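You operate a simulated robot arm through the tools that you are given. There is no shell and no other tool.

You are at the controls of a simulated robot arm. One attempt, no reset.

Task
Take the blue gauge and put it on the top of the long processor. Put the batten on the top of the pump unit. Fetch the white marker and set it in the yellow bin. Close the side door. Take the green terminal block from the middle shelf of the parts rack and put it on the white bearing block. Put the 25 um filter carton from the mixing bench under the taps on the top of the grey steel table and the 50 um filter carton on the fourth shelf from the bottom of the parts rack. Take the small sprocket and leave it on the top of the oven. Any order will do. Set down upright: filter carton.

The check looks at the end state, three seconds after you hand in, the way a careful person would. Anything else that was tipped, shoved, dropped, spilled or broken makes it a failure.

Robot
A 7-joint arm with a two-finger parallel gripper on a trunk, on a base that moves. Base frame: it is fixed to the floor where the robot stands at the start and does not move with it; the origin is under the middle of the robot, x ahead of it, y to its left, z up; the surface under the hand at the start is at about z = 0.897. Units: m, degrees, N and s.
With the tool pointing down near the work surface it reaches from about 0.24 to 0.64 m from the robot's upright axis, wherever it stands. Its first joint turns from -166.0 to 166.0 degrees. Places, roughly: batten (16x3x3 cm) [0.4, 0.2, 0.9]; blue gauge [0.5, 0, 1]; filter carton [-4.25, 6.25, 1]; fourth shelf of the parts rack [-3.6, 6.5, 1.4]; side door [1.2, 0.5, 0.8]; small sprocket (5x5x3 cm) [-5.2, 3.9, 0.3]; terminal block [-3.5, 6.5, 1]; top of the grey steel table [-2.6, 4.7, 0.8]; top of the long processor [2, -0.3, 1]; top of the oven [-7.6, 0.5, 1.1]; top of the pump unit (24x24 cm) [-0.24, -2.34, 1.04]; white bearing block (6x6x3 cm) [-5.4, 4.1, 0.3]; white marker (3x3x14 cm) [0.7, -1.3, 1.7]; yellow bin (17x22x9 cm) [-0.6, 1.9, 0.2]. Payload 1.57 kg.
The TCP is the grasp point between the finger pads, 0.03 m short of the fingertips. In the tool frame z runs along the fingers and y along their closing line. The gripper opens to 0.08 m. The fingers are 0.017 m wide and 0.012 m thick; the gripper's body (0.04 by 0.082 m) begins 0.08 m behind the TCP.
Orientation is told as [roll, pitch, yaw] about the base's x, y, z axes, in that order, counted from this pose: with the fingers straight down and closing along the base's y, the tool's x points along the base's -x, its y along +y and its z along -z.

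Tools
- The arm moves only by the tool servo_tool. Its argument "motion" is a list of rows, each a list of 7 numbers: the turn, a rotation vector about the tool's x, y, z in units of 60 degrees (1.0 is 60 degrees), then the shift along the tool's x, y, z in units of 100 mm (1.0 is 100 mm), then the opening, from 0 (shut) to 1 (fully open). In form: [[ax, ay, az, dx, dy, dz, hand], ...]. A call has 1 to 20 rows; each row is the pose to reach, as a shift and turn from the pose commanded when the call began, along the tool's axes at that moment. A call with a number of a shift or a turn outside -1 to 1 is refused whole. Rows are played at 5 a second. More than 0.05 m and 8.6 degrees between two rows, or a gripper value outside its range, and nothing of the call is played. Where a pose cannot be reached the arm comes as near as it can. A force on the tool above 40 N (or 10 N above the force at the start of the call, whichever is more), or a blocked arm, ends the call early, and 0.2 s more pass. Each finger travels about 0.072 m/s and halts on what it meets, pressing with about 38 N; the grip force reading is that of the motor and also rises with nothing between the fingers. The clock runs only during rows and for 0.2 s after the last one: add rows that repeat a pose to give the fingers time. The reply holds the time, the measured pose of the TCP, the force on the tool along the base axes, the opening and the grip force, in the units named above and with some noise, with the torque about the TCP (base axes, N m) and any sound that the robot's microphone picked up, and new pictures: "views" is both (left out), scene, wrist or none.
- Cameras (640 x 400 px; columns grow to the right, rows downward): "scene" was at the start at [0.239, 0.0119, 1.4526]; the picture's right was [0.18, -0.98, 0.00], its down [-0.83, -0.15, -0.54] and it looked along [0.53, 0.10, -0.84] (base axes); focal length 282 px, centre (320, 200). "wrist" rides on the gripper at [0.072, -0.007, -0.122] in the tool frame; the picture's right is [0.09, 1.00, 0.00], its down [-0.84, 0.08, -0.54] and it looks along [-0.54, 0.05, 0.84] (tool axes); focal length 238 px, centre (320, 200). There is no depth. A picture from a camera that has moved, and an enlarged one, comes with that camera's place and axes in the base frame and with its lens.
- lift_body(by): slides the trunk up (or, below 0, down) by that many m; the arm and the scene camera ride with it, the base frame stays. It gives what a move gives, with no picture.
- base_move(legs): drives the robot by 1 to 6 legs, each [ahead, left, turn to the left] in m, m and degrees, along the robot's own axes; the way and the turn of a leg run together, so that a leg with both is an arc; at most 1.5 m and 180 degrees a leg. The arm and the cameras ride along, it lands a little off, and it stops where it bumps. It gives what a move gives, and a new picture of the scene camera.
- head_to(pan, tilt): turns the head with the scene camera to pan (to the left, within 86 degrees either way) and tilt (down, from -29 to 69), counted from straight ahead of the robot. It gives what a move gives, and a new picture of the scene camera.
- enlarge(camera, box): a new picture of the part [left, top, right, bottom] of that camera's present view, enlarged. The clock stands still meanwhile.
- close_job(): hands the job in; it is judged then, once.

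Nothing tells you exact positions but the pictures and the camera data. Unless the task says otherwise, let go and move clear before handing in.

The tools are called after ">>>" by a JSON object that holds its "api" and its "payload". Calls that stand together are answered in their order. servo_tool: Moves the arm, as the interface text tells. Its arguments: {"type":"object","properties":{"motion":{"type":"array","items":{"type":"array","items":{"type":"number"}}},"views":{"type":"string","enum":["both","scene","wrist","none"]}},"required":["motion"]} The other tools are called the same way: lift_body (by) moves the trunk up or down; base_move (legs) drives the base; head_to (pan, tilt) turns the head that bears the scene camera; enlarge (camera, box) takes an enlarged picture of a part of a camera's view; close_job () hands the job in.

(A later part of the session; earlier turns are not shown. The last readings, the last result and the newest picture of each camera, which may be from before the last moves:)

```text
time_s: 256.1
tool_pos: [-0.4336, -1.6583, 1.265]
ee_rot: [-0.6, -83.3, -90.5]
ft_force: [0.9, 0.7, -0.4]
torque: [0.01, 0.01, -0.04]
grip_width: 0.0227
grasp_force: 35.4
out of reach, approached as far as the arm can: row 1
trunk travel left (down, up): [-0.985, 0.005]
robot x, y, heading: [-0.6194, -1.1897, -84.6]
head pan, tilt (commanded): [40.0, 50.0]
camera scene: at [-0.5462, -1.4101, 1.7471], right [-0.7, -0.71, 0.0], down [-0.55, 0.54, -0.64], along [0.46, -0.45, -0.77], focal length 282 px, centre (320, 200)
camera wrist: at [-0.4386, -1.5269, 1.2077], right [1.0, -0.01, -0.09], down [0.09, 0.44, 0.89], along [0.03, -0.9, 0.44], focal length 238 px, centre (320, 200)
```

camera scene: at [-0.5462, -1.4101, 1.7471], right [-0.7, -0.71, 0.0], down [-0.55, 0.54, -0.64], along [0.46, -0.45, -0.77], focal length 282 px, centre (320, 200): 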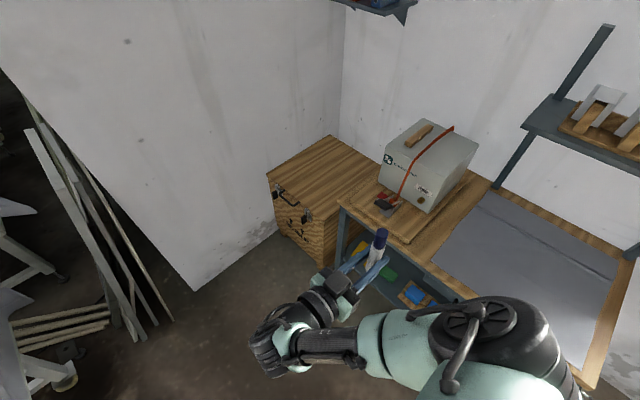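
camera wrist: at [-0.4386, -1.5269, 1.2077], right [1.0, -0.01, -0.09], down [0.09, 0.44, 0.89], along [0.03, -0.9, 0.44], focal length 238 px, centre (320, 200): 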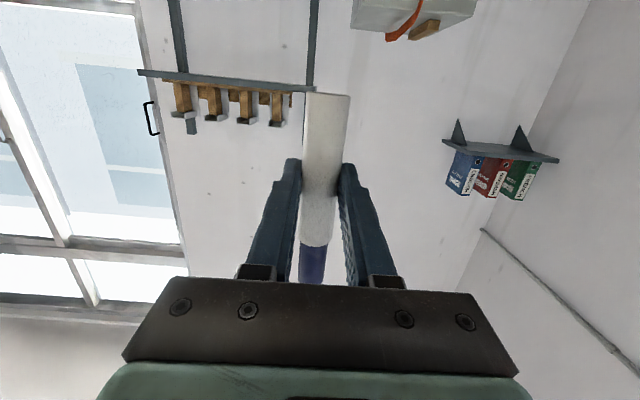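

The arm is back in a natural forward posture holding the marker. I drive out to the open floor, turn around and head to the machine with the yellow bin.

>>> {"api": "base_move", "payload": {"legs": [[0, -0.6, 0], [0, 0, 174.6], [1.5, 0, 0], [0.5, 0, 0]]}}

>>> {"api": "head_to", "payload": {"pan": -25, "tilt": 45}}

```text
time_s: 276.2
tool_pos: [-1.3682, 1.2623, 1.2653]
ee_rot: [0.0, -83.3, 84.1]
ft_force: [-0.3, 0.2, -0.3]
torque: [0.02, 0.01, 0.0]
grip_width: 0.0225
grasp_force: 35.4
trunk travel left (down, up): [-0.985, 0.005]
robot x, y, heading: [-1.2239, 0.7772, 90.6]
head pan, tilt (commanded): [40.0, 50.0]
camera scene: at [-1.2752, 1.0056, 1.7471], right [0.76, 0.65, 0.0], down [0.5, -0.58, -0.64], along [-0.42, 0.49, -0.77], focal length 282 px, centre (320, 200)
```

scene: 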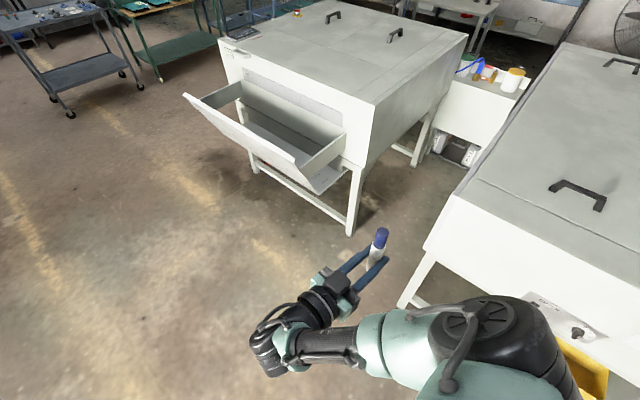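

```text
time_s: 277.6
tool_pos: [-1.3665, 1.2633, 1.2655]
ee_rot: [-0.1, -83.4, 84.0]
ft_force: [0.5, -0.5, -0.2]
torque: [0.03, -0.02, 0.01]
grip_width: 0.0228
grasp_force: 35.3
trunk travel left (down, up): [-0.985, 0.005]
robot x, y, heading: [-1.2236, 0.779, 90.6]
head pan, tilt (commanded): [-25.0, 45.0]
camera scene: at [-1.1916, 1.0218, 1.7539], right [0.91, -0.42, 0.0], down [-0.29, -0.64, -0.71], along [0.29, 0.64, -0.71], focal length 282 px, centre (320, 200)
```

scene: 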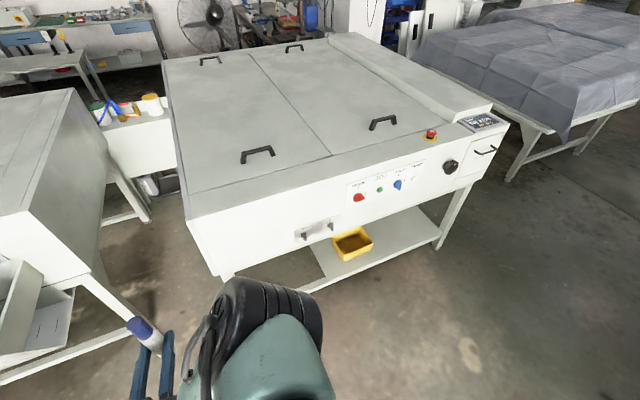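

The yellow bin stands just inside the front of the lower shelf of the middle machine, with ample space above it. I turn the tool to point down (the marker will lie flat) here in free space.

>>> {"api": "servo_tool", "payload": {"motion": [[0, 0.1, 0, 0, 0, 0, 0], [0, 0.2, 0, 0, 0, 0, 0], [0, 0.3, 0, 0, 0, 0, 0], [0, 0.4, 0, 0, 0, 0, 0], [0, 0.5, 0, 0, 0, 0, 0], [0, 0.6, 0, 0, 0, 0, 0], [0, 0.7, 0, 0, 0, 0, 0], [0, 0.7, 0, 0, 0, 0, 0]], "views": "none"}}

>>> {"api": "servo_tool", "payload": {"motion": [[0, 0.1, 0, 0, 0, 0, 0], [0, 0.2, 0, 0, 0, 0, 0], [0, 0.3, 0, 0, 0, 0, 0], [0, 0.4, 0, 0, 0, 0, 0], [0, 0.5, 0, 0, 0, 0, 0], [0, 0.6, 0, 0, 0, 0, 0], [0, 0.68, 0, 0, 0, 0, 0], [0, 0.68, 0, 0, 0, 0, 0]], "views": "both"}}

```text
time_s: 279.4
tool_pos: [-1.3659, 1.263, 1.2648]
ee_rot: [0.0, -41.2, 83.7]
ft_force: [0.9, -0.5, -0.6]
torque: [0.0, 0.02, 0.03]
grip_width: 0.0231
grasp_force: 35.1
trunk travel left (down, up): [-0.985, 0.005]
robot x, y, heading: [-1.2204, 0.7735, 90.4]
head pan, tilt (commanded): [-25.0, 45.0]
```

```text
time_s: 281.2
tool_pos: [-1.3675, 1.2631, 1.2656]
ee_rot: [0.0, -0.4, 83.8]
ft_force: [0.2, -0.3, -0.5]
torque: [-0.01, -0.02, 0.01]
grip_width: 0.0229
grasp_force: 35.1
trunk travel left (down, up): [-0.985, 0.005]
robot x, y, heading: [-1.2231, 0.7805, 90.1]
head pan, tilt (commanded): [-25.0, 45.0]
camera scene: at [-1.1914, 1.0214, 1.754], right [0.91, -0.42, 0.0], down [-0.29, -0.64, -0.71], along [0.29, 0.64, -0.71], focal length 282 px, centre (320, 200)
camera wrist: at [-1.3701, 1.1899, 1.3868], right [-1.0, 0.01, 0.0], down [0.01, 0.84, 0.55], along [0.01, 0.55, -0.84], focal length 238 px, centre (320, 200)
```

scene: 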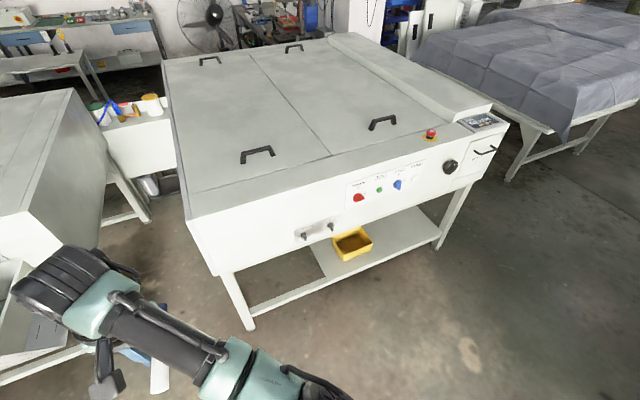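
wrist: 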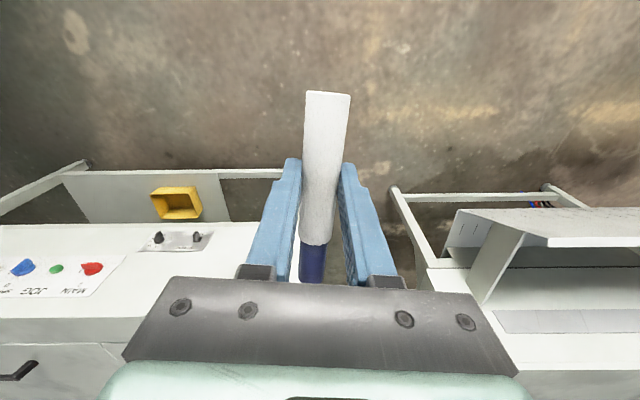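

The marker lies level in the grip. I move right to line up with the bin and lower the trunk fully in front of the machine.

>>> {"api": "base_move", "payload": {"legs": [[0, -0.8, 0]]}}

>>> {"api": "lift_body", "payload": {"by": -0.95}}

>>> {"api": "head_to", "payload": {"pan": 0, "tilt": 20}}

>>> {"api": "servo_tool", "payload": {"motion": [[0, 0, 0, 0, 0, 0, 0]], "views": "wrist"}}

```text
time_s: 285.6
tool_pos: [-0.5544, 1.2721, 1.2648]
ee_rot: [0.1, -0.5, 84.5]
ft_force: [-0.2, 0.5, -1.2]
torque: [0.0, 0.05, 0.0]
grip_width: 0.0226
grasp_force: 35.1
trunk travel left (down, up): [-0.985, 0.005]
robot x, y, heading: [-0.4056, 0.7861, 91.3]
head pan, tilt (commanded): [-25.0, 45.0]
camera scene: at [-0.3743, 1.0326, 1.7539], right [0.91, -0.41, 0.0], down [-0.29, -0.65, -0.71], along [0.29, 0.65, -0.71], focal length 282 px, centre (320, 200)
```

scene: 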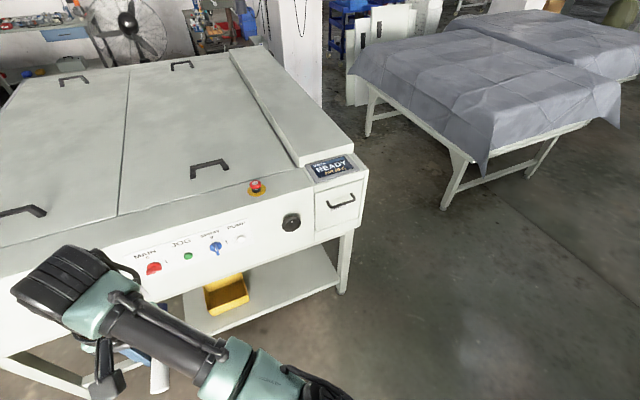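

```text
refused: -0.95 is not a number from -0.4 to 0.4
```

```text
time_s: 286.5
tool_pos: [-0.5533, 1.2735, 1.2653]
ee_rot: [0.0, -0.4, 84.5]
ft_force: [0.2, 0.8, -0.6]
torque: [0.03, 0.01, 0.02]
grip_width: 0.0228
grasp_force: 36.1
trunk travel left (down, up): [-0.985, 0.005]
robot x, y, heading: [-0.406, 0.7836, 91.2]
head pan, tilt (commanded): [0.0, 20.0]
camera scene: at [-0.4084, 1.0513, 1.7925], right [1.0, 0.02, 0.0], down [0.01, -0.34, -0.94], along [-0.02, 0.94, -0.34], focal length 282 px, centre (320, 200)
```

scene: 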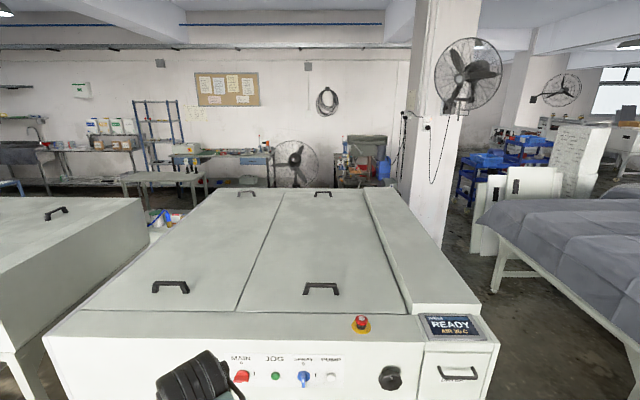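

```text
time_s: 286.9
tool_pos: [-0.5536, 1.2725, 1.2642]
ee_rot: [0.0, -0.4, 84.7]
ft_force: [-0.6, 0.4, -0.3]
torque: [0.0, -0.01, 0.02]
grip_width: 0.0228
grasp_force: 36.2
trunk travel left (down, up): [-0.985, 0.005]
robot x, y, heading: [-0.4055, 0.7879, 90.9]
head pan, tilt (commanded): [0.0, 20.0]
camera wrist: at [-0.5545, 1.1986, 1.3866], right [-1.0, 0.0, 0.0], down [0.0, 0.84, 0.55], along [0.0, 0.55, -0.84], focal length 238 px, centre (320, 200)
```

wrist: 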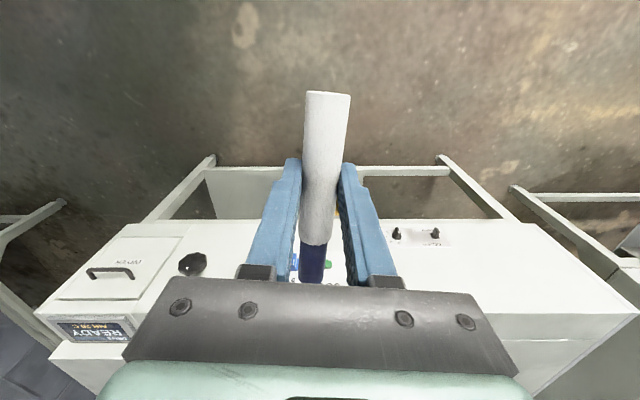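

I lower the trunk in steps.

>>> {"api": "lift_body", "payload": {"by": -0.4}}

>>> {"api": "lift_body", "payload": {"by": -0.4}}

>>> {"api": "head_to", "payload": {"pan": 0, "tilt": 30}}

>>> {"api": "servo_tool", "payload": {"motion": [[0, 0, 0, 0, 0, 0, 0]], "views": "wrist"}}

```text
time_s: 290.7
tool_pos: [-0.5535, 1.272, 0.8647]
ee_rot: [0.0, -0.5, 84.6]
ft_force: [0.2, -0.1, -0.4]
torque: [-0.01, 0.02, 0.0]
grip_width: 0.0227
grasp_force: 35.7
trunk travel left (down, up): [-0.585, 0.405]
robot x, y, heading: [-0.4048, 0.7905, 91.3]
head pan, tilt (commanded): [0.0, 20.0]
```

```text
time_s: 294.5
tool_pos: [-0.5542, 1.2721, 0.4649]
ee_rot: [0.0, -0.5, 84.7]
ft_force: [0.1, -0.2, -1.1]
torque: [0.0, -0.01, -0.03]
grip_width: 0.0228
grasp_force: 35.2
trunk travel left (down, up): [-0.185, 0.805]
robot x, y, heading: [-0.3998, 0.7887, 91.2]
head pan, tilt (commanded): [0.0, 20.0]
```

```text
time_s: 295.3
tool_pos: [-0.5542, 1.2714, 0.4657]
ee_rot: [0.0, -0.6, 84.5]
ft_force: [-0.6, -0.1, 0.4]
torque: [0.03, 0.02, -0.03]
grip_width: 0.0226
grasp_force: 35.1
trunk travel left (down, up): [-0.185, 0.805]
robot x, y, heading: [-0.4038, 0.789, 91.1]
head pan, tilt (commanded): [0.0, 30.0]
camera scene: at [-0.4085, 1.0486, 0.9766], right [1.0, 0.02, 0.0], down [0.01, -0.5, -0.87], along [-0.02, 0.87, -0.5], focal length 282 px, centre (320, 200)
```

scene: 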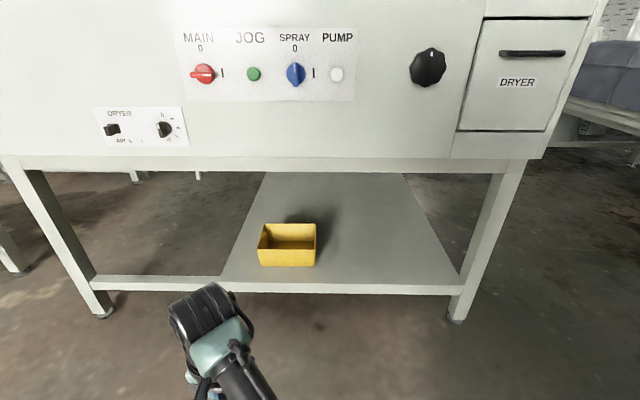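

```text
time_s: 295.7
tool_pos: [-0.5522, 1.2706, 0.4656]
ee_rot: [-0.1, -0.5, 84.6]
ft_force: [0.0, 0.4, 0.4]
torque: [-0.01, 0.0, 0.05]
grip_width: 0.0227
grasp_force: 35.3
trunk travel left (down, up): [-0.185, 0.805]
robot x, y, heading: [-0.4034, 0.7887, 91.1]
head pan, tilt (commanded): [0.0, 30.0]
camera wrist: at [-0.5546, 1.1986, 0.5866], right [-1.0, 0.0, 0.0], down [0.0, 0.84, 0.55], along [0.0, 0.55, -0.84], focal length 238 px, centre (320, 200)
```

wrist: 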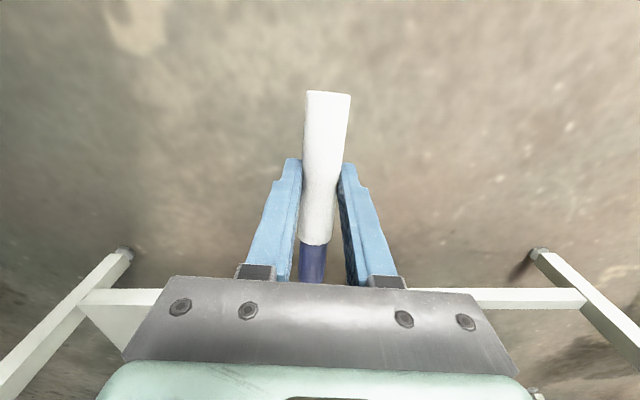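

I get clean numbers: the bin spans x -0.667 to -0.45, y 1.88 to 2.03, top z≈0.295, shelf z≈0.2; the machine body's underside is at z≈0.667, so the hand fits under it if kept low. I turn the marker diagonally, extend the arm and lower a bit more.

>>> {"api": "servo_tool", "payload": {"motion": [[0, 0, -0.1, -0.1, 0, 0, 0], [0, 0, -0.2, -0.2, 0, 0, 0], [0, 0, -0.3, -0.3, 0, 0, 0], [0, 0, -0.4, -0.4, 0, 0, 0], [0, 0, -0.5, -0.5, 0, 0, 0], [0, 0, -0.6, -0.6, 0, 0, 0], [0, 0, -0.7, -0.7, 0, 0, 0], [0, 0, -0.75, -0.75, 0, 0, 0], [0, 0, -0.75, -0.75, 0, 0, 0]], "views": "none"}}

>>> {"api": "lift_body", "payload": {"by": -0.118}}

>>> {"api": "base_move", "payload": {"legs": [[0.3, 0, -1.1]]}}

>>> {"api": "servo_tool", "payload": {"motion": [[0, 0, 0, 0, 0, 0, 0]], "views": "wrist"}}

```text
time_s: 297.7
tool_pos: [-0.5467, 1.3471, 0.4651]
ee_rot: [-0.3, -0.3, 129.6]
ft_force: [0.0, 0.1, -0.6]
torque: [0.01, 0.02, 0.01]
grip_width: 0.0227
grasp_force: 35.6
trunk travel left (down, up): [-0.185, 0.805]
robot x, y, heading: [-0.4058, 0.7896, 90.9]
head pan, tilt (commanded): [0.0, 30.0]
```

```text
time_s: 299.1
tool_pos: [-0.5458, 1.3476, 0.346]
ee_rot: [-0.3, -0.3, 129.6]
ft_force: [0.4, 0.3, -1.7]
torque: [-0.02, -0.02, -0.01]
grip_width: 0.0228
grasp_force: 35.5
trunk travel left (down, up): [-0.067, 0.923]
robot x, y, heading: [-0.4041, 0.7873, 91.1]
head pan, tilt (commanded): [0.0, 30.0]
```

```text
time_s: 301.2
tool_pos: [-0.5422, 1.6445, 0.3462]
ee_rot: [-0.3, -0.3, 128.7]
ft_force: [-0.2, 0.2, -0.3]
torque: [-0.01, 0.01, 0.04]
grip_width: 0.0228
grasp_force: 35.4
trunk travel left (down, up): [-0.067, 0.923]
robot x, y, heading: [-0.4066, 1.0887, 90.3]
head pan, tilt (commanded): [0.0, 30.0]
camera scene: at [-0.4082, 1.3444, 0.8586], right [1.0, 0.0, 0.0], down [0.0, -0.5, -0.87], along [0.0, 0.87, -0.5], focal length 282 px, centre (320, 200)
```

scene: 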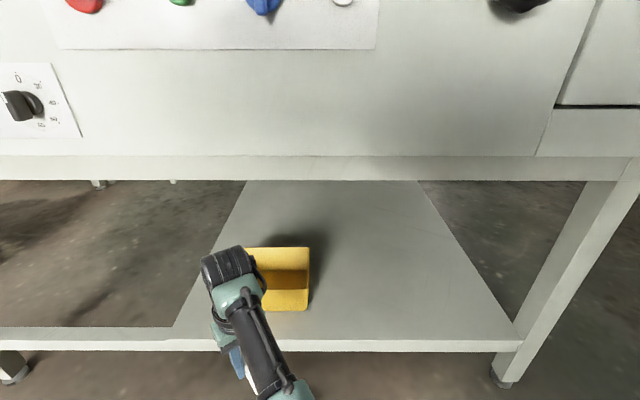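

```text
time_s: 301.6
tool_pos: [-0.5425, 1.6444, 0.347]
ee_rot: [-0.3, -0.2, 128.8]
ft_force: [0.3, 0.6, -1.1]
torque: [0.0, 0.04, 0.03]
grip_width: 0.0227
grasp_force: 34.8
trunk travel left (down, up): [-0.067, 0.923]
robot x, y, heading: [-0.4063, 1.0832, 90.5]
head pan, tilt (commanded): [0.0, 30.0]
camera wrist: at [-0.4932, 1.5914, 0.4683], right [-0.72, -0.69, -0.01], down [-0.58, 0.6, 0.55], along [-0.38, 0.4, -0.84], focal length 238 px, centre (320, 200)
```

wrist: 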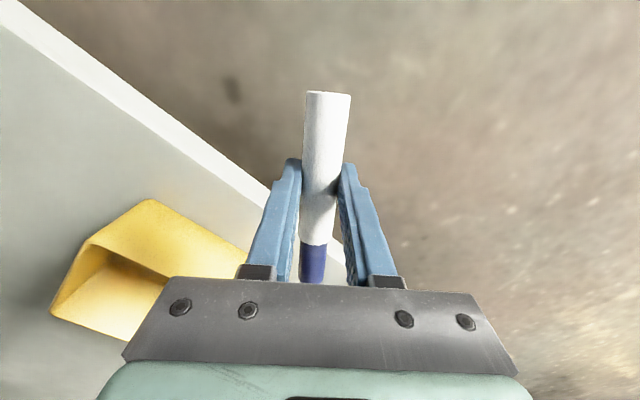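

The bin rim is near z≈0.28 and the frame's underside near 0.634; my wrist top is about 0.58, so there's room. I lower 1.5 cm and drive in carefully.

>>> {"api": "servo_tool", "payload": {"motion": [[0, 0, 0, 0, 0, 0.08, 0], [0, 0, 0, 0, 0, 0.15, 0], [0, 0, 0, 0, 0, 0.15, 0]], "views": "none"}}

>>> {"api": "base_move", "payload": {"legs": [[0.15, 0, 0]]}}

>>> {"api": "servo_tool", "payload": {"motion": [[0, 0, 0, 0, 0, 0, 0]], "views": "wrist"}}

```text
time_s: 302.4
tool_pos: [-0.5429, 1.6447, 0.3313]
ee_rot: [-0.4, -0.4, 128.8]
ft_force: [0.0, 0.1, -0.6]
torque: [0.01, -0.02, -0.02]
grip_width: 0.0226
grasp_force: 35.4
trunk travel left (down, up): [-0.067, 0.923]
robot x, y, heading: [-0.4082, 1.0838, 90.3]
head pan, tilt (commanded): [0.0, 30.0]
```

```text
time_s: 303.8
tool_pos: [-0.5428, 1.7932, 0.3316]
ee_rot: [-0.4, -0.3, 128.8]
ft_force: [0.3, 0.3, -0.1]
torque: [-0.04, -0.01, 0.01]
grip_width: 0.0229
grasp_force: 35.5
trunk travel left (down, up): [-0.067, 0.923]
robot x, y, heading: [-0.4079, 1.2347, 90.2]
head pan, tilt (commanded): [0.0, 30.0]
camera scene: at [-0.4086, 1.4946, 0.8586], right [1.0, 0.0, 0.0], down [0.0, -0.5, -0.87], along [0.0, 0.87, -0.5], focal length 282 px, centre (320, 200)
```

scene: 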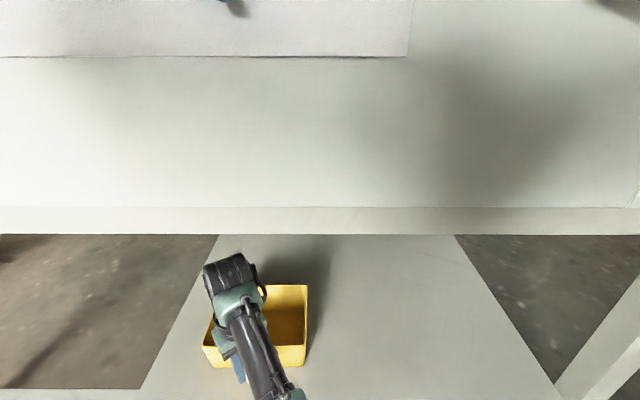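

```text
time_s: 304.1
tool_pos: [-0.543, 1.7944, 0.3302]
ee_rot: [-0.3, -0.2, 128.7]
ft_force: [-0.4, -0.2, -0.9]
torque: [0.0, 0.0, 0.01]
grip_width: 0.0227
grasp_force: 35.1
trunk travel left (down, up): [-0.067, 0.923]
robot x, y, heading: [-0.4071, 1.2377, 90.0]
head pan, tilt (commanded): [0.0, 30.0]
camera wrist: at [-0.4941, 1.7415, 0.4526], right [-0.72, -0.69, -0.01], down [-0.58, 0.6, 0.55], along [-0.38, 0.4, -0.84], focal length 238 px, centre (320, 200)
```

wrist: 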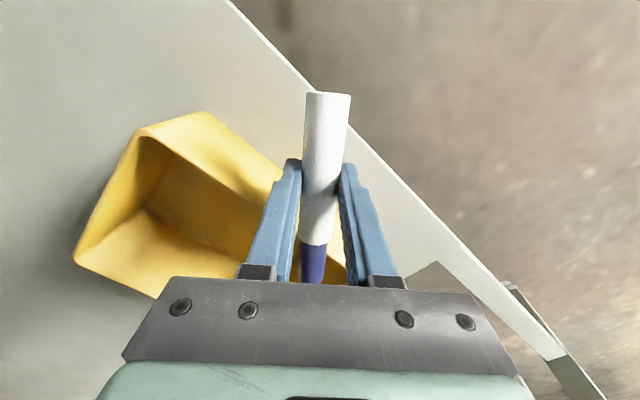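

The bin rim spans x -0.66 to -0.437 and y 1.867 to 2.04. I raise 1 cm and drive the remaining 0.148 m over it.

>>> {"api": "servo_tool", "payload": {"motion": [[0, 0, 0, 0, 0, -0.05, 0], [0, 0, 0, 0, 0, -0.1, 0], [0, 0, 0, 0, 0, -0.1, 0]], "views": "none"}}

>>> {"api": "base_move", "payload": {"legs": [[0.148, 0, 0]]}}

>>> {"api": "servo_tool", "payload": {"motion": [[0, 0, 0, 0, 0, 0, 0]], "views": "wrist"}}

```text
time_s: 304.9
tool_pos: [-0.543, 1.7936, 0.3416]
ee_rot: [-0.4, -0.2, 128.6]
ft_force: [0.7, -0.1, 0.1]
torque: [0.04, 0.02, 0.01]
grip_width: 0.0227
grasp_force: 35.2
trunk travel left (down, up): [-0.067, 0.923]
robot x, y, heading: [-0.4058, 1.2357, 90.0]
head pan, tilt (commanded): [0.0, 30.0]
```

```text
time_s: 306.3
tool_pos: [-0.5466, 1.9369, 0.343]
ee_rot: [-0.3, -0.3, 129.0]
ft_force: [-0.4, -0.5, -0.2]
torque: [0.01, -0.01, 0.0]
grip_width: 0.0232
grasp_force: 35.6
trunk travel left (down, up): [-0.067, 0.923]
robot x, y, heading: [-0.4082, 1.377, 90.5]
head pan, tilt (commanded): [0.0, 30.0]
camera scene: at [-0.4108, 1.6383, 0.8586], right [1.0, 0.01, 0.0], down [0.0, -0.5, -0.87], along [-0.01, 0.87, -0.5], focal length 282 px, centre (320, 200)
```

scene: 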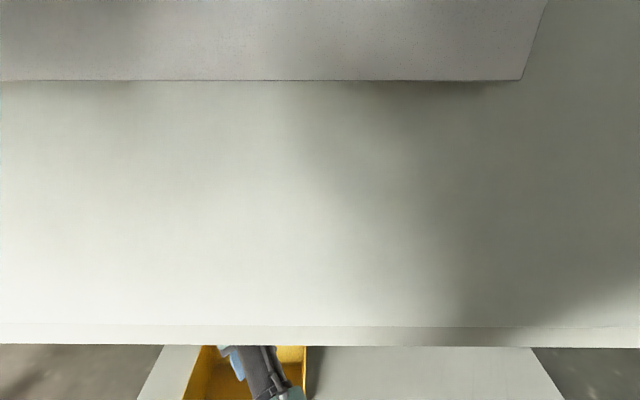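

```text
time_s: 306.7
tool_pos: [-0.5481, 1.9377, 0.3425]
ee_rot: [-0.4, -0.3, 129.0]
ft_force: [-0.8, 1.5, 0.2]
torque: [0.0, 0.04, -0.01]
grip_width: 0.0228
grasp_force: 35.0
trunk travel left (down, up): [-0.067, 0.923]
robot x, y, heading: [-0.4055, 1.3742, 90.7]
head pan, tilt (commanded): [0.0, 30.0]
camera wrist: at [-0.4979, 1.8845, 0.4628], right [-0.72, -0.7, -0.01], down [-0.59, 0.6, 0.55], along [-0.38, 0.39, -0.84], focal length 238 px, centre (320, 200)
```

wrist: 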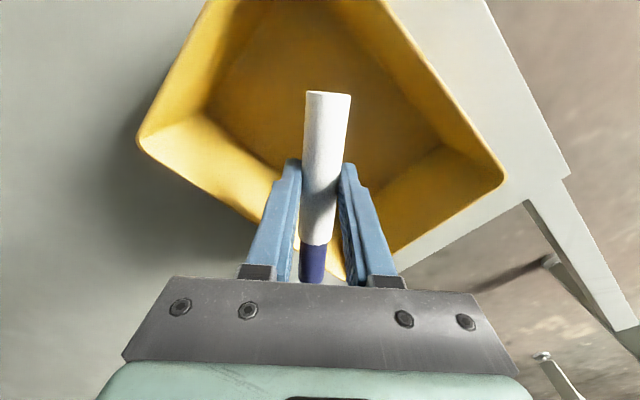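

The hand is centered over the bin. I lower by the trunk 6 cm, then the arm the last bit.

>>> {"api": "lift_body", "payload": {"by": -0.06}}

>>> {"api": "servo_tool", "payload": {"motion": [[0, 0, 0, 0, 0, 0.06, 0], [0, 0, 0, 0, 0, 0.12, 0], [0, 0, 0, 0, 0, 0.18, 0], [0, 0, 0, 0, 0, 0.24, 0], [0, 0, 0, 0, 0, 0.3, 0], [0, 0, 0, 0, 0, 0.3, 0]], "views": "wrist"}}

```text
time_s: 307.7
tool_pos: [-0.5466, 1.9371, 0.2817]
ee_rot: [-0.4, -0.3, 129.1]
ft_force: [0.5, -0.7, -0.5]
torque: [0.01, 0.02, 0.0]
grip_width: 0.023
grasp_force: 35.1
trunk travel left (down, up): [-0.007, 0.983]
robot x, y, heading: [-0.4077, 1.3793, 90.3]
head pan, tilt (commanded): [0.0, 30.0]
```

```text
time_s: 309.1
tool_pos: [-0.5474, 1.9381, 0.252]
ee_rot: [-0.3, -0.3, 129.0]
ft_force: [0.0, -1.5, 2.6]
torque: [-0.1, -0.1, 0.03]
grip_width: 0.0225
grasp_force: 35.7
trunk travel left (down, up): [-0.007, 0.983]
robot x, y, heading: [-0.4078, 1.3796, 90.6]
head pan, tilt (commanded): [0.0, 30.0]
camera wrist: at [-0.4981, 1.8854, 0.3732], right [-0.72, -0.7, -0.01], down [-0.59, 0.6, 0.55], along [-0.38, 0.4, -0.84], focal length 238 px, centre (320, 200)
```

wrist: 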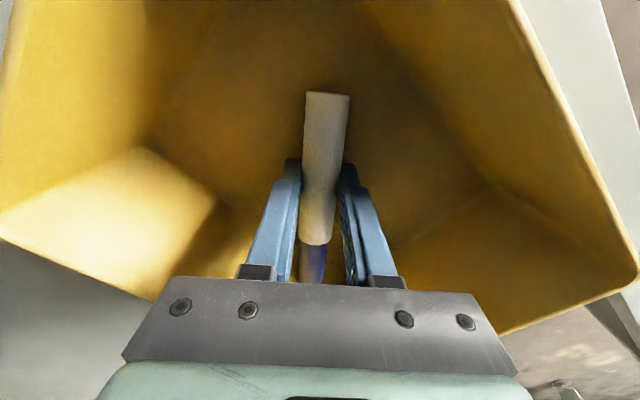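

Light contact with the bin bottom. I open the fingers a little and rise straight up.

>>> {"api": "servo_tool", "payload": {"motion": [[0, 0, 0, 0, 0, 0, 0.35], [0, 0, 0, 0, 0, 0, 0.5], [0, 0, 0, 0, 0, 0, 0.5], [0, 0, 0, 0, 0, 0, 0.5], [0, 0, 0, 0, 0, -0.05, 0.5], [0, 0, 0, 0, 0, -0.15, 0.5], [0, 0, 0, 0, 0, -0.3, 0.5], [0, 0, 0, 0, 0, -0.45, 0.5], [0, 0, 0, 0, 0, -0.6, 0.5], [0, 0, 0, 0, 0, -0.75, 0.5], [0, 0, 0, 0, 0, -0.85, 0.5], [0, 0, 0, 0, 0, -0.85, 0.5]], "views": "wrist"}}

```text
time_s: 311.7
tool_pos: [-0.5467, 1.9356, 0.3373]
ee_rot: [-0.4, -0.3, 129.0]
ft_force: [-0.1, 0.2, -0.3]
torque: [-0.01, 0.0, 0.02]
grip_width: 0.0398
grasp_force: 0.1
trunk travel left (down, up): [-0.007, 0.983]
robot x, y, heading: [-0.4067, 1.3829, 90.3]
head pan, tilt (commanded): [0.0, 30.0]
camera wrist: at [-0.4982, 1.8838, 0.458], right [-0.72, -0.7, -0.01], down [-0.59, 0.6, 0.55], along [-0.38, 0.39, -0.84], focal length 238 px, centre (320, 200)
```

wrist: 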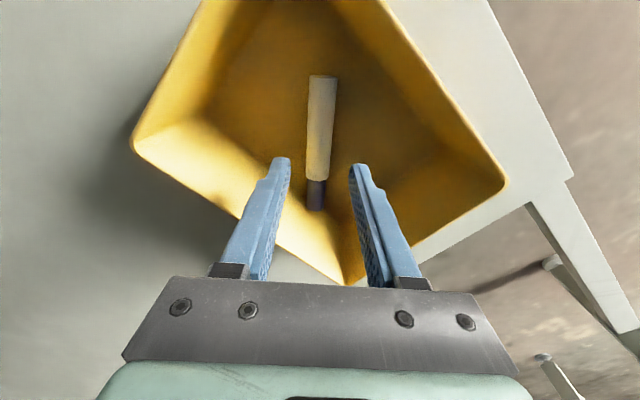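

The marker lies flat in the yellow bin. I back straight out from under the machine and look.

>>> {"api": "base_move", "payload": {"legs": [[-0.6, 0, 0]]}}

>>> {"api": "lift_body", "payload": {"by": 0.4}}

>>> {"api": "head_to", "payload": {"pan": 0, "tilt": 35}}

>>> {"api": "enlarge", "payload": {"camera": "scene", "box": [200, 100, 400, 260]}}

```text
time_s: 315.0
tool_pos: [-0.5463, 1.3509, 0.3361]
ee_rot: [-0.3, -0.4, 129.7]
ft_force: [-0.4, -0.2, 0.4]
torque: [-0.03, 0.02, 0.03]
grip_width: 0.0398
grasp_force: 0.0
trunk travel left (down, up): [-0.007, 0.983]
robot x, y, heading: [-0.3984, 0.7933, 91.2]
head pan, tilt (commanded): [0.0, 30.0]
camera scene: at [-0.4053, 1.0545, 0.7985], right [1.0, 0.02, 0.0], down [0.01, -0.5, -0.87], along [-0.02, 0.87, -0.5], focal length 282 px, centre (320, 200)
```

scene: 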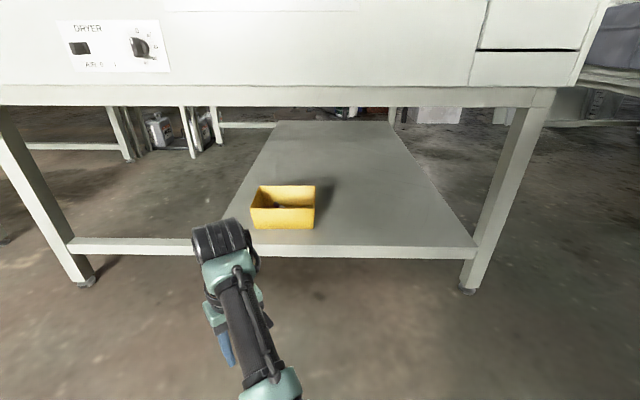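

```text
time_s: 318.9
tool_pos: [-0.545, 1.3507, 0.7366]
ee_rot: [-0.3, -0.3, 129.8]
ft_force: [-0.9, 0.5, 0.0]
torque: [0.01, 0.02, -0.01]
grip_width: 0.0401
grasp_force: 0.1
trunk travel left (down, up): [-0.407, 0.583]
robot x, y, heading: [-0.4007, 0.7968, 91.3]
head pan, tilt (commanded): [0.0, 30.0]
```

```text
time_s: 319.5
tool_pos: [-0.5461, 1.3512, 0.7376]
ee_rot: [-0.3, -0.3, 129.7]
ft_force: [0.2, 0.4, -0.2]
torque: [-0.01, 0.03, -0.01]
grip_width: 0.0401
grasp_force: 0.0
trunk travel left (down, up): [-0.407, 0.583]
robot x, y, heading: [-0.4027, 0.7961, 91.4]
head pan, tilt (commanded): [0.0, 35.0]
camera scene: at [-0.4053, 1.0521, 1.1908], right [1.0, 0.02, 0.0], down [0.01, -0.57, -0.82], along [-0.02, 0.82, -0.57], focal length 282 px, centre (320, 200)
```

scene: 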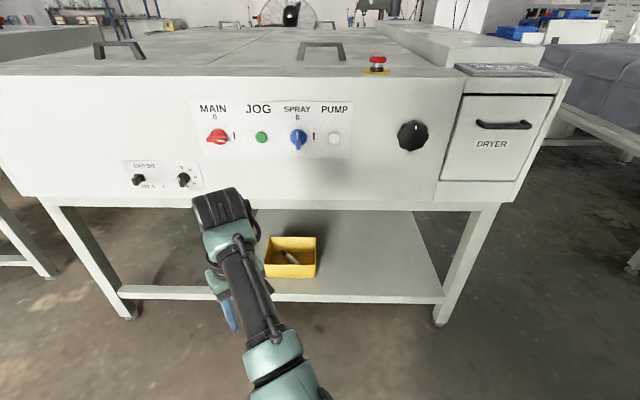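

```text
2.50 times, centred on (300, 180) of scene
camera zoom: at [-0.4053, 1.0521, 1.1908], right [1.0, 0.02, 0.0], down [0.01, -0.57, -0.82], along [-0.02, 0.82, -0.57], focal length 704 px, centre (370, 250)
```

zoom: 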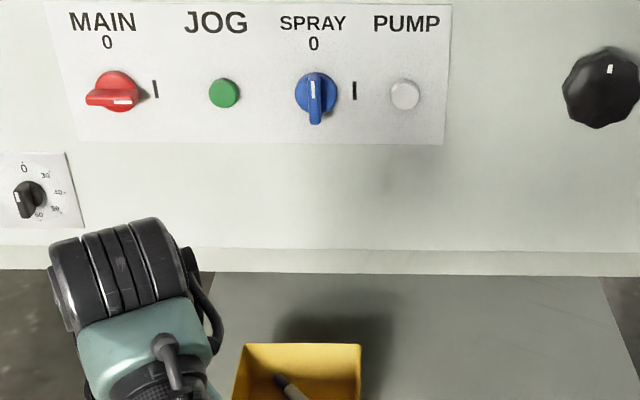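

The marker is in the bin. Next I go to the far area with the parts rack; I straighten the wrist and turn left to look for the way.

>>> {"api": "servo_tool", "payload": {"motion": [[0, 0, 0.1, 0.1, 0.05, 0, 0.5], [0, 0, 0.2, 0.2, 0.1, 0, 0.5], [0, 0, 0.3, 0.3, 0.2, 0, 0.5], [0, 0, 0.4, 0.4, 0.3, 0, 0.5], [0, 0, 0.5, 0.5, 0.4, 0, 0.5], [0, 0, 0.6, 0.6, 0.5, 0, 0.5], [0, 0, 0.64, 0.6, 0.5, 0, 0.5], [0, 0, 0.64, 0.6, 0.5, 0, 0.5]], "views": "none"}}

>>> {"api": "lift_body", "payload": {"by": 0.4}}

>>> {"api": "base_move", "payload": {"legs": [[0, 0, 90]]}}

>>> {"api": "head_to", "payload": {"pan": -20, "tilt": 15}}

```text
time_s: 321.3
tool_pos: [-0.5444, 1.2738, 0.7359]
ee_rot: [-0.1, -0.5, 91.3]
ft_force: [-0.1, 0.4, -0.8]
torque: [-0.03, 0.01, -0.03]
grip_width: 0.0402
grasp_force: 0.0
trunk travel left (down, up): [-0.407, 0.583]
robot x, y, heading: [-0.4023, 0.7926, 91.2]
head pan, tilt (commanded): [0.0, 35.0]
```

```text
time_s: 325.1
tool_pos: [-0.5438, 1.2735, 1.1356]
ee_rot: [-0.2, -0.5, 91.3]
ft_force: [0.9, -0.9, -0.2]
torque: [0.01, -0.01, -0.02]
grip_width: 0.0402
grasp_force: 0.1
trunk travel left (down, up): [-0.807, 0.183]
robot x, y, heading: [-0.399, 0.7972, 91.1]
head pan, tilt (commanded): [0.0, 35.0]
```

```text
time_s: 329.3
tool_pos: [-0.8799, 0.6558, 1.1369]
ee_rot: [-0.1, -0.6, -179.4]
ft_force: [-0.4, -0.4, 0.1]
torque: [0.01, -0.03, 0.01]
grip_width: 0.04
grasp_force: 0.1
trunk travel left (down, up): [-0.807, 0.183]
robot x, y, heading: [-0.401, 0.7935, -179.7]
head pan, tilt (commanded): [0.0, 35.0]
camera scene: at [-0.6577, 0.7919, 1.5908], right [-0.01, 1.0, 0.0], down [0.57, 0.0, -0.82], along [-0.82, -0.01, -0.57], focal length 282 px, centre (320, 200)
```

scene: 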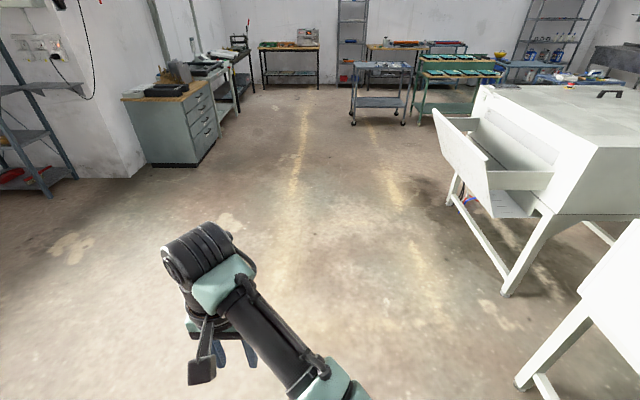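

```text
time_s: 330.2
tool_pos: [-0.8799, 0.6569, 1.1352]
ee_rot: [-0.1, -0.5, -179.4]
ft_force: [-1.2, -0.4, 0.4]
torque: [0.0, -0.03, 0.02]
grip_width: 0.04
grasp_force: 0.1
trunk travel left (down, up): [-0.807, 0.183]
robot x, y, heading: [-0.3972, 0.7949, -179.5]
head pan, tilt (commanded): [-20.0, 15.0]
camera scene: at [-0.6578, 0.8238, 1.6227], right [0.33, 0.94, 0.0], down [0.24, -0.09, -0.97], along [-0.91, 0.32, -0.26], focal length 282 px, centre (320, 200)
```

scene: 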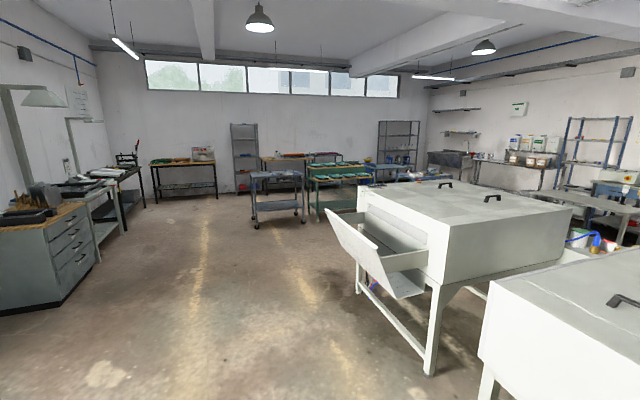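

I see the whole back area: the rack with blue posts and the taps bench along the far right wall, carts in the middle. I drive toward x≈-3.6 along the open lane and look from there.

>>> {"api": "base_move", "payload": {"legs": [[1.5, 0, 0], [1.5, 0, 0], [0.2, 0, 0], [0, 0, -90]]}}

>>> {"api": "head_to", "payload": {"pan": 0, "tilt": 15}}

>>> {"api": "head_to", "payload": {"pan": 45, "tilt": 20}}

```text
time_s: 349.5
tool_pos: [-3.7436, 1.2581, 1.1359]
ee_rot: [-0.1, -0.4, 93.0]
ft_force: [0.0, -0.3, -0.3]
torque: [0.01, 0.01, 0.0]
grip_width: 0.0403
grasp_force: 0.0
trunk travel left (down, up): [-0.807, 0.183]
robot x, y, heading: [-3.5857, 0.7868, 93.0]
head pan, tilt (commanded): [-20.0, 15.0]
camera scene: at [-3.5666, 1.0438, 1.6228], right [0.96, -0.29, 0.0], down [-0.08, -0.25, -0.97], along [0.28, 0.92, -0.26], focal length 282 px, centre (320, 200)
```

scene: 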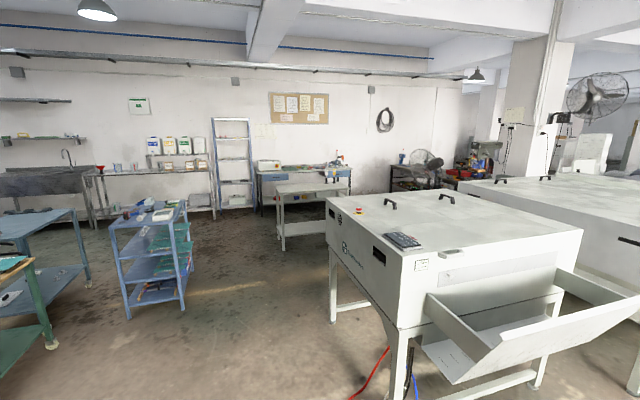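

```text
time_s: 350.3
tool_pos: [-3.7434, 1.2589, 1.136]
ee_rot: [-0.2, -0.5, 93.1]
ft_force: [-0.6, 0.4, -0.7]
torque: [-0.02, -0.02, -0.02]
grip_width: 0.0404
grasp_force: 0.0
trunk travel left (down, up): [-0.807, 0.183]
robot x, y, heading: [-3.5819, 0.7859, 93.1]
head pan, tilt (commanded): [0.0, 15.0]
camera scene: at [-3.5987, 1.0478, 1.6228], right [1.0, 0.05, 0.0], down [0.01, -0.26, -0.97], along [-0.05, 0.96, -0.26], focal length 282 px, centre (320, 200)
```

scene: 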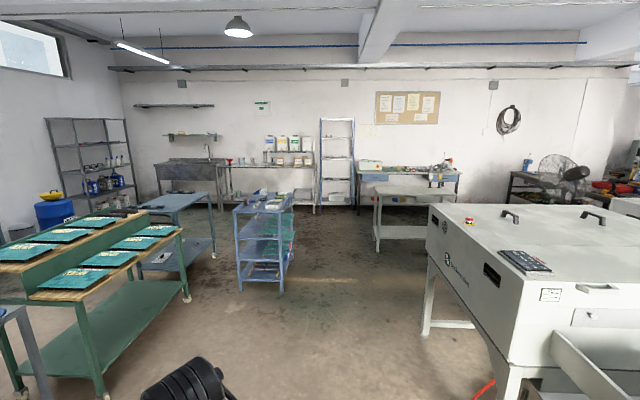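

```text
time_s: 351.4
tool_pos: [-3.7434, 1.2586, 1.1363]
ee_rot: [-0.1, -0.4, 93.0]
ft_force: [-0.8, 0.1, -0.6]
torque: [0.01, -0.02, 0.02]
grip_width: 0.0399
grasp_force: 0.2
trunk travel left (down, up): [-0.807, 0.183]
robot x, y, heading: [-3.5885, 0.7858, 92.7]
head pan, tilt (commanded): [45.0, 20.0]
camera scene: at [-3.6631, 1.017, 1.6146], right [0.67, 0.74, 0.0], down [0.25, -0.23, -0.94], along [-0.7, 0.63, -0.34], focal length 282 px, centre (320, 200)
```

scene: 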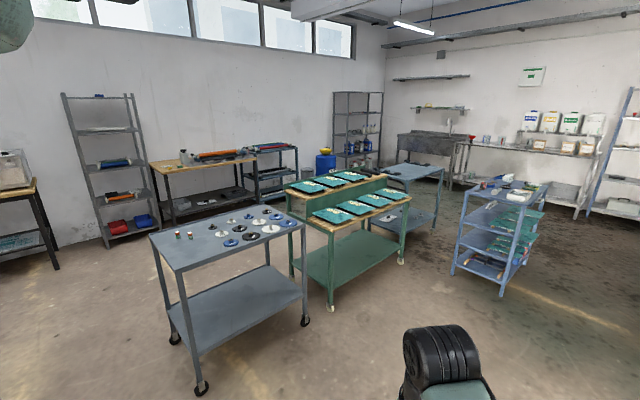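

The layout is clear: grey steel table ahead right, parts rack and taps bench on the far wall, and a blue-grey table at left whose low shelf should hold the sprocket and bearing block. I zoom in on the areas of interest.

>>> {"api": "enlarge", "payload": {"camera": "scene", "box": [360, 150, 460, 250]}}

>>> {"api": "enlarge", "payload": {"camera": "scene", "box": [440, 90, 640, 220]}}

>>> {"api": "enlarge", "payload": {"camera": "scene", "box": [0, 110, 120, 280]}}

```text
4.00 times, centred on (410, 200) of scene
camera zoom: at [-3.6631, 1.017, 1.6146], right [0.67, 0.74, 0.0], down [0.25, -0.23, -0.94], along [-0.7, 0.63, -0.34], focal length 1127 px, centre (-40, 200)
```

zoom: 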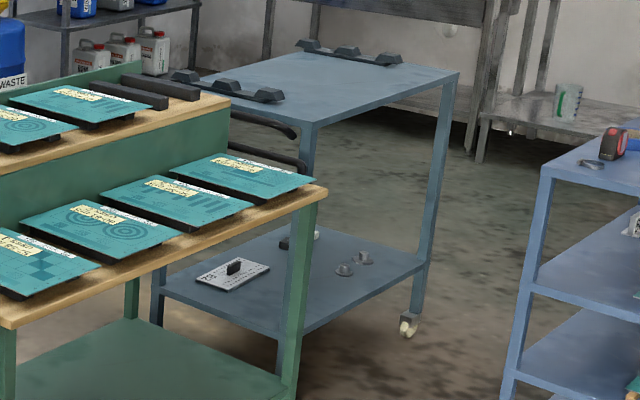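

```text
3.08 times, centred on (540, 155) of scene
camera zoom: at [-3.6631, 1.017, 1.6146], right [0.67, 0.74, 0.0], down [0.25, -0.23, -0.94], along [-0.7, 0.63, -0.34], focal length 867 px, centre (-357, 338)
```

zoom: 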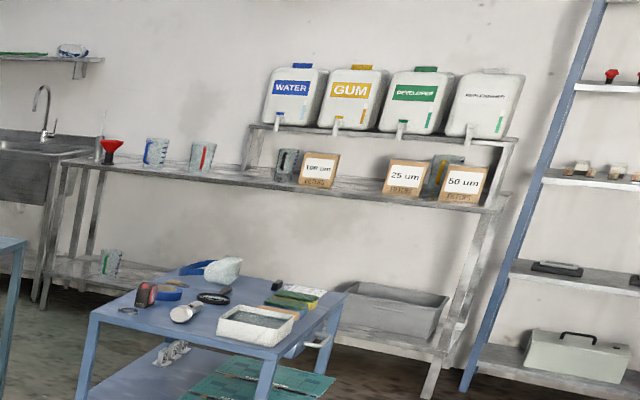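

```text
2.35 times, centred on (60, 195) of scene
camera zoom: at [-3.6631, 1.017, 1.6146], right [0.67, 0.74, 0.0], down [0.25, -0.23, -0.94], along [-0.7, 0.63, -0.34], focal length 663 px, centre (932, 212)
```

zoom: 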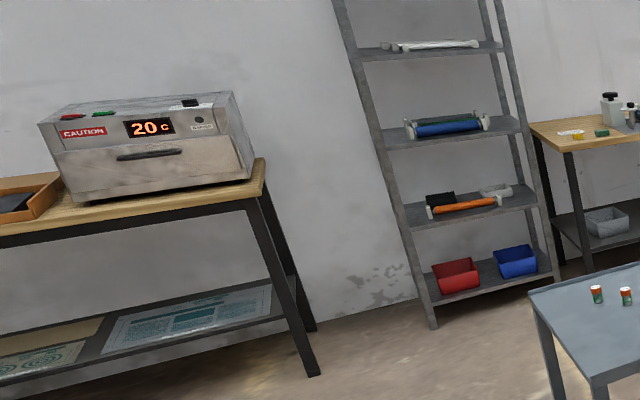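

I can read the carton labels: "100 um", "25 um" and "50 um" left to right on the bench under the taps, at x≈-4.6, -4.29 and -4.08. The oven with "20 c" is at the far left. I drive up the aisle (x≈-3.55) between the blue cart and the grey steel table.

>>> {"api": "base_move", "payload": {"legs": [[0, 0, -2.9], [1.5, 0, 0], [1.5, 0, 0], [1.2, 0, 0]]}}

>>> {"api": "head_to", "payload": {"pan": 15, "tilt": 20}}

```text
time_s: 372.0
tool_pos: [-3.6526, 5.4746, 1.136]
ee_rot: [-0.1, -0.4, 89.9]
ft_force: [0.0, 0.6, 0.7]
torque: [0.0, -0.01, 0.0]
grip_width: 0.0402
grasp_force: 0.1
trunk travel left (down, up): [-0.807, 0.183]
robot x, y, heading: [-3.5181, 4.99, 89.9]
head pan, tilt (commanded): [45.0, 20.0]
camera scene: at [-3.5847, 5.2278, 1.6146], right [0.71, 0.71, 0.0], down [0.24, -0.24, -0.94], along [-0.66, 0.67, -0.34], focal length 282 px, centre (320, 200)
```

scene: 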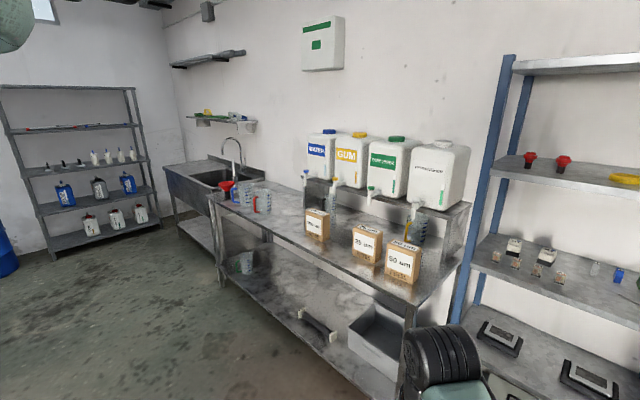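

```text
time_s: 373.0
tool_pos: [-3.652, 5.4749, 1.1358]
ee_rot: [-0.1, -0.5, 89.7]
ft_force: [-0.5, 0.4, 0.2]
torque: [-0.03, -0.02, 0.02]
grip_width: 0.0401
grasp_force: 0.1
trunk travel left (down, up): [-0.807, 0.183]
robot x, y, heading: [-3.5223, 4.9938, 89.8]
head pan, tilt (commanded): [15.0, 20.0]
camera scene: at [-3.543, 5.2517, 1.6146], right [0.97, 0.26, 0.0], down [0.09, -0.33, -0.94], along [-0.24, 0.91, -0.34], focal length 282 px, centre (320, 200)
```

scene: 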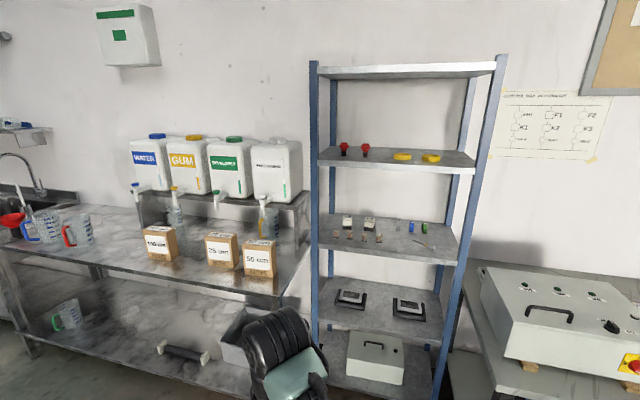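

I zoom in on the rack shelves and the cartons.

>>> {"api": "enlarge", "payload": {"camera": "scene", "box": [300, 130, 500, 270]}}

>>> {"api": "enlarge", "payload": {"camera": "scene", "box": [120, 170, 320, 300]}}

```text
2.86 times, centred on (400, 200) of scene
camera zoom: at [-3.543, 5.2517, 1.6146], right [0.97, 0.26, 0.0], down [0.09, -0.33, -0.94], along [-0.24, 0.91, -0.34], focal length 805 px, centre (91, 200)
```

zoom: 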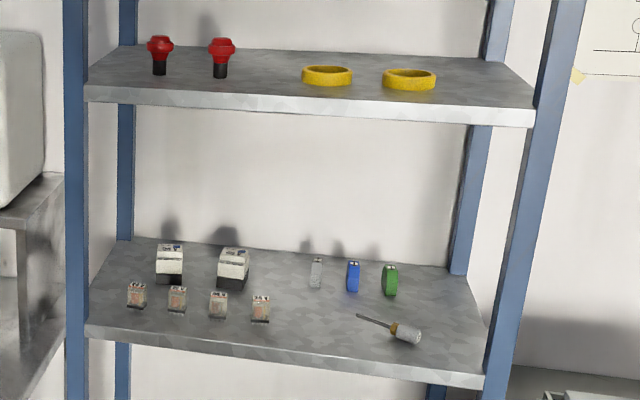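

```text
3.08 times, centred on (220, 235) of scene
camera zoom: at [-3.543, 5.2517, 1.6146], right [0.97, 0.26, 0.0], down [0.09, -0.33, -0.94], along [-0.24, 0.91, -0.34], focal length 867 px, centre (628, 92)
```

zoom: 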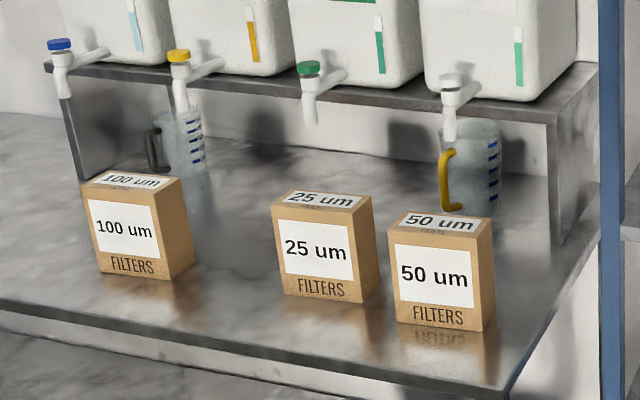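

The labels are unmistakable and the 3rd shelf holds clear, blue and green terminal blocks. The cartons are about 12 x 5 x 14.5 cm, so I must grip across the thin direction (front to back). I start with the 25 um carton by a top grasp: turn the wrist 90 degrees and drive in front of the bench.

>>> {"api": "servo_tool", "payload": {"motion": [[0, 0, -0.13, 0, 0, -0.05, 0.7], [0, 0, -0.26, 0, 0, -0.1, 0.8], [0, 0, -0.39, 0, 0, -0.15, 0.9], [0, 0, -0.52, 0, 0, -0.2, 1], [0, 0, -0.65, 0, 0, -0.25, 1], [0, 0, -0.77, 0, 0, -0.3, 1], [0, 0, -0.77, 0, 0, -0.3, 1]], "views": "none"}}

>>> {"api": "servo_tool", "payload": {"motion": [[0, 0, -0.13, 0, 0, 0, 1], [0, 0, -0.26, 0, 0, 0, 1], [0, 0, -0.39, 0, 0, 0, 1], [0, 0, -0.52, 0, 0, 0, 1], [0, 0, -0.65, 0, 0, 0, 1], [0, 0, -0.72, 0, 0, 0, 1], [0, 0, -0.72, 0, 0, 0, 1]], "views": "none"}}

>>> {"api": "base_move", "payload": {"legs": [[0.3, 0, 0], [0, 0.6, 0]]}}

>>> {"api": "head_to", "payload": {"pan": 0, "tilt": 35}}

```text
time_s: 374.6
tool_pos: [-3.6532, 5.473, 1.1661]
ee_rot: [-0.4, -0.3, 136.2]
ft_force: [-0.4, 0.6, 0.6]
torque: [0.03, 0.0, 0.02]
grip_width: 0.08
grasp_force: 0.0
trunk travel left (down, up): [-0.807, 0.183]
robot x, y, heading: [-3.5207, 4.9902, 89.9]
head pan, tilt (commanded): [15.0, 20.0]
```

```text
time_s: 376.2
tool_pos: [-3.6518, 5.4739, 1.1653]
ee_rot: [-0.5, 0.1, 179.3]
ft_force: [-0.4, -0.1, -0.9]
torque: [0.03, 0.0, -0.01]
grip_width: 0.0799
grasp_force: 0.0
trunk travel left (down, up): [-0.807, 0.183]
robot x, y, heading: [-3.5208, 4.9939, 89.9]
head pan, tilt (commanded): [15.0, 20.0]
```

```text
time_s: 381.2
tool_pos: [-4.2661, 5.7653, 1.1654]
ee_rot: [-0.5, 0.1, 179.8]
ft_force: [0.3, -1.1, 0.4]
torque: [0.0, 0.0, 0.01]
grip_width: 0.0799
grasp_force: 0.1
trunk travel left (down, up): [-0.807, 0.183]
robot x, y, heading: [-4.1325, 5.2848, 90.0]
head pan, tilt (commanded): [15.0, 20.0]
camera scene: at [-4.1557, 5.5428, 1.6146], right [0.96, 0.26, 0.0], down [0.09, -0.33, -0.94], along [-0.25, 0.91, -0.34], focal length 282 px, centre (320, 200)
```

scene: 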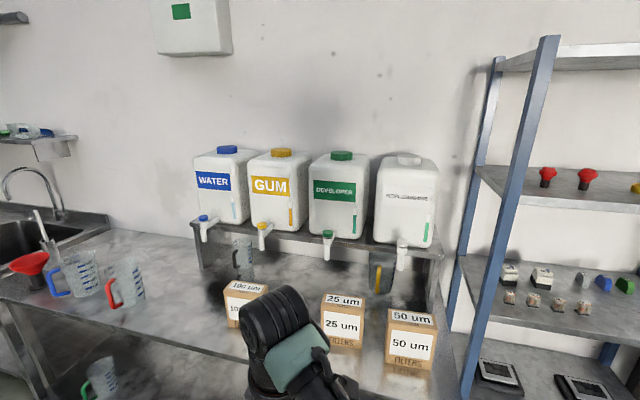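

```text
time_s: 382.0
tool_pos: [-4.2666, 5.765, 1.1647]
ee_rot: [-0.5, 0.1, 179.7]
ft_force: [-0.4, -0.5, -0.5]
torque: [0.05, 0.01, -0.02]
grip_width: 0.0803
grasp_force: 0.0
trunk travel left (down, up): [-0.807, 0.183]
robot x, y, heading: [-4.1319, 5.2855, 90.2]
head pan, tilt (commanded): [0.0, 35.0]
camera scene: at [-4.1316, 5.541, 1.5908], right [1.0, 0.01, 0.0], down [0.0, -0.57, -0.82], along [0.0, 0.82, -0.57], focal length 282 px, centre (320, 200)
```

scene: 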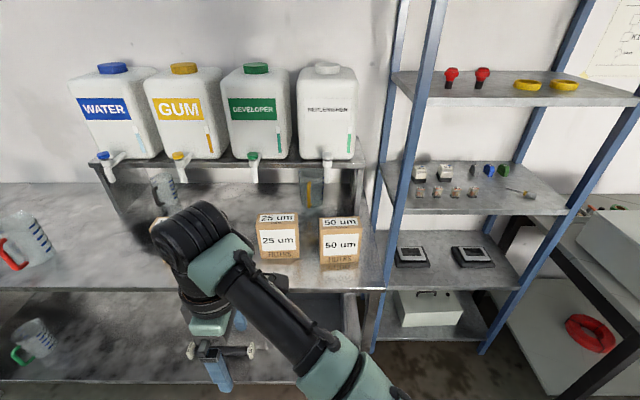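

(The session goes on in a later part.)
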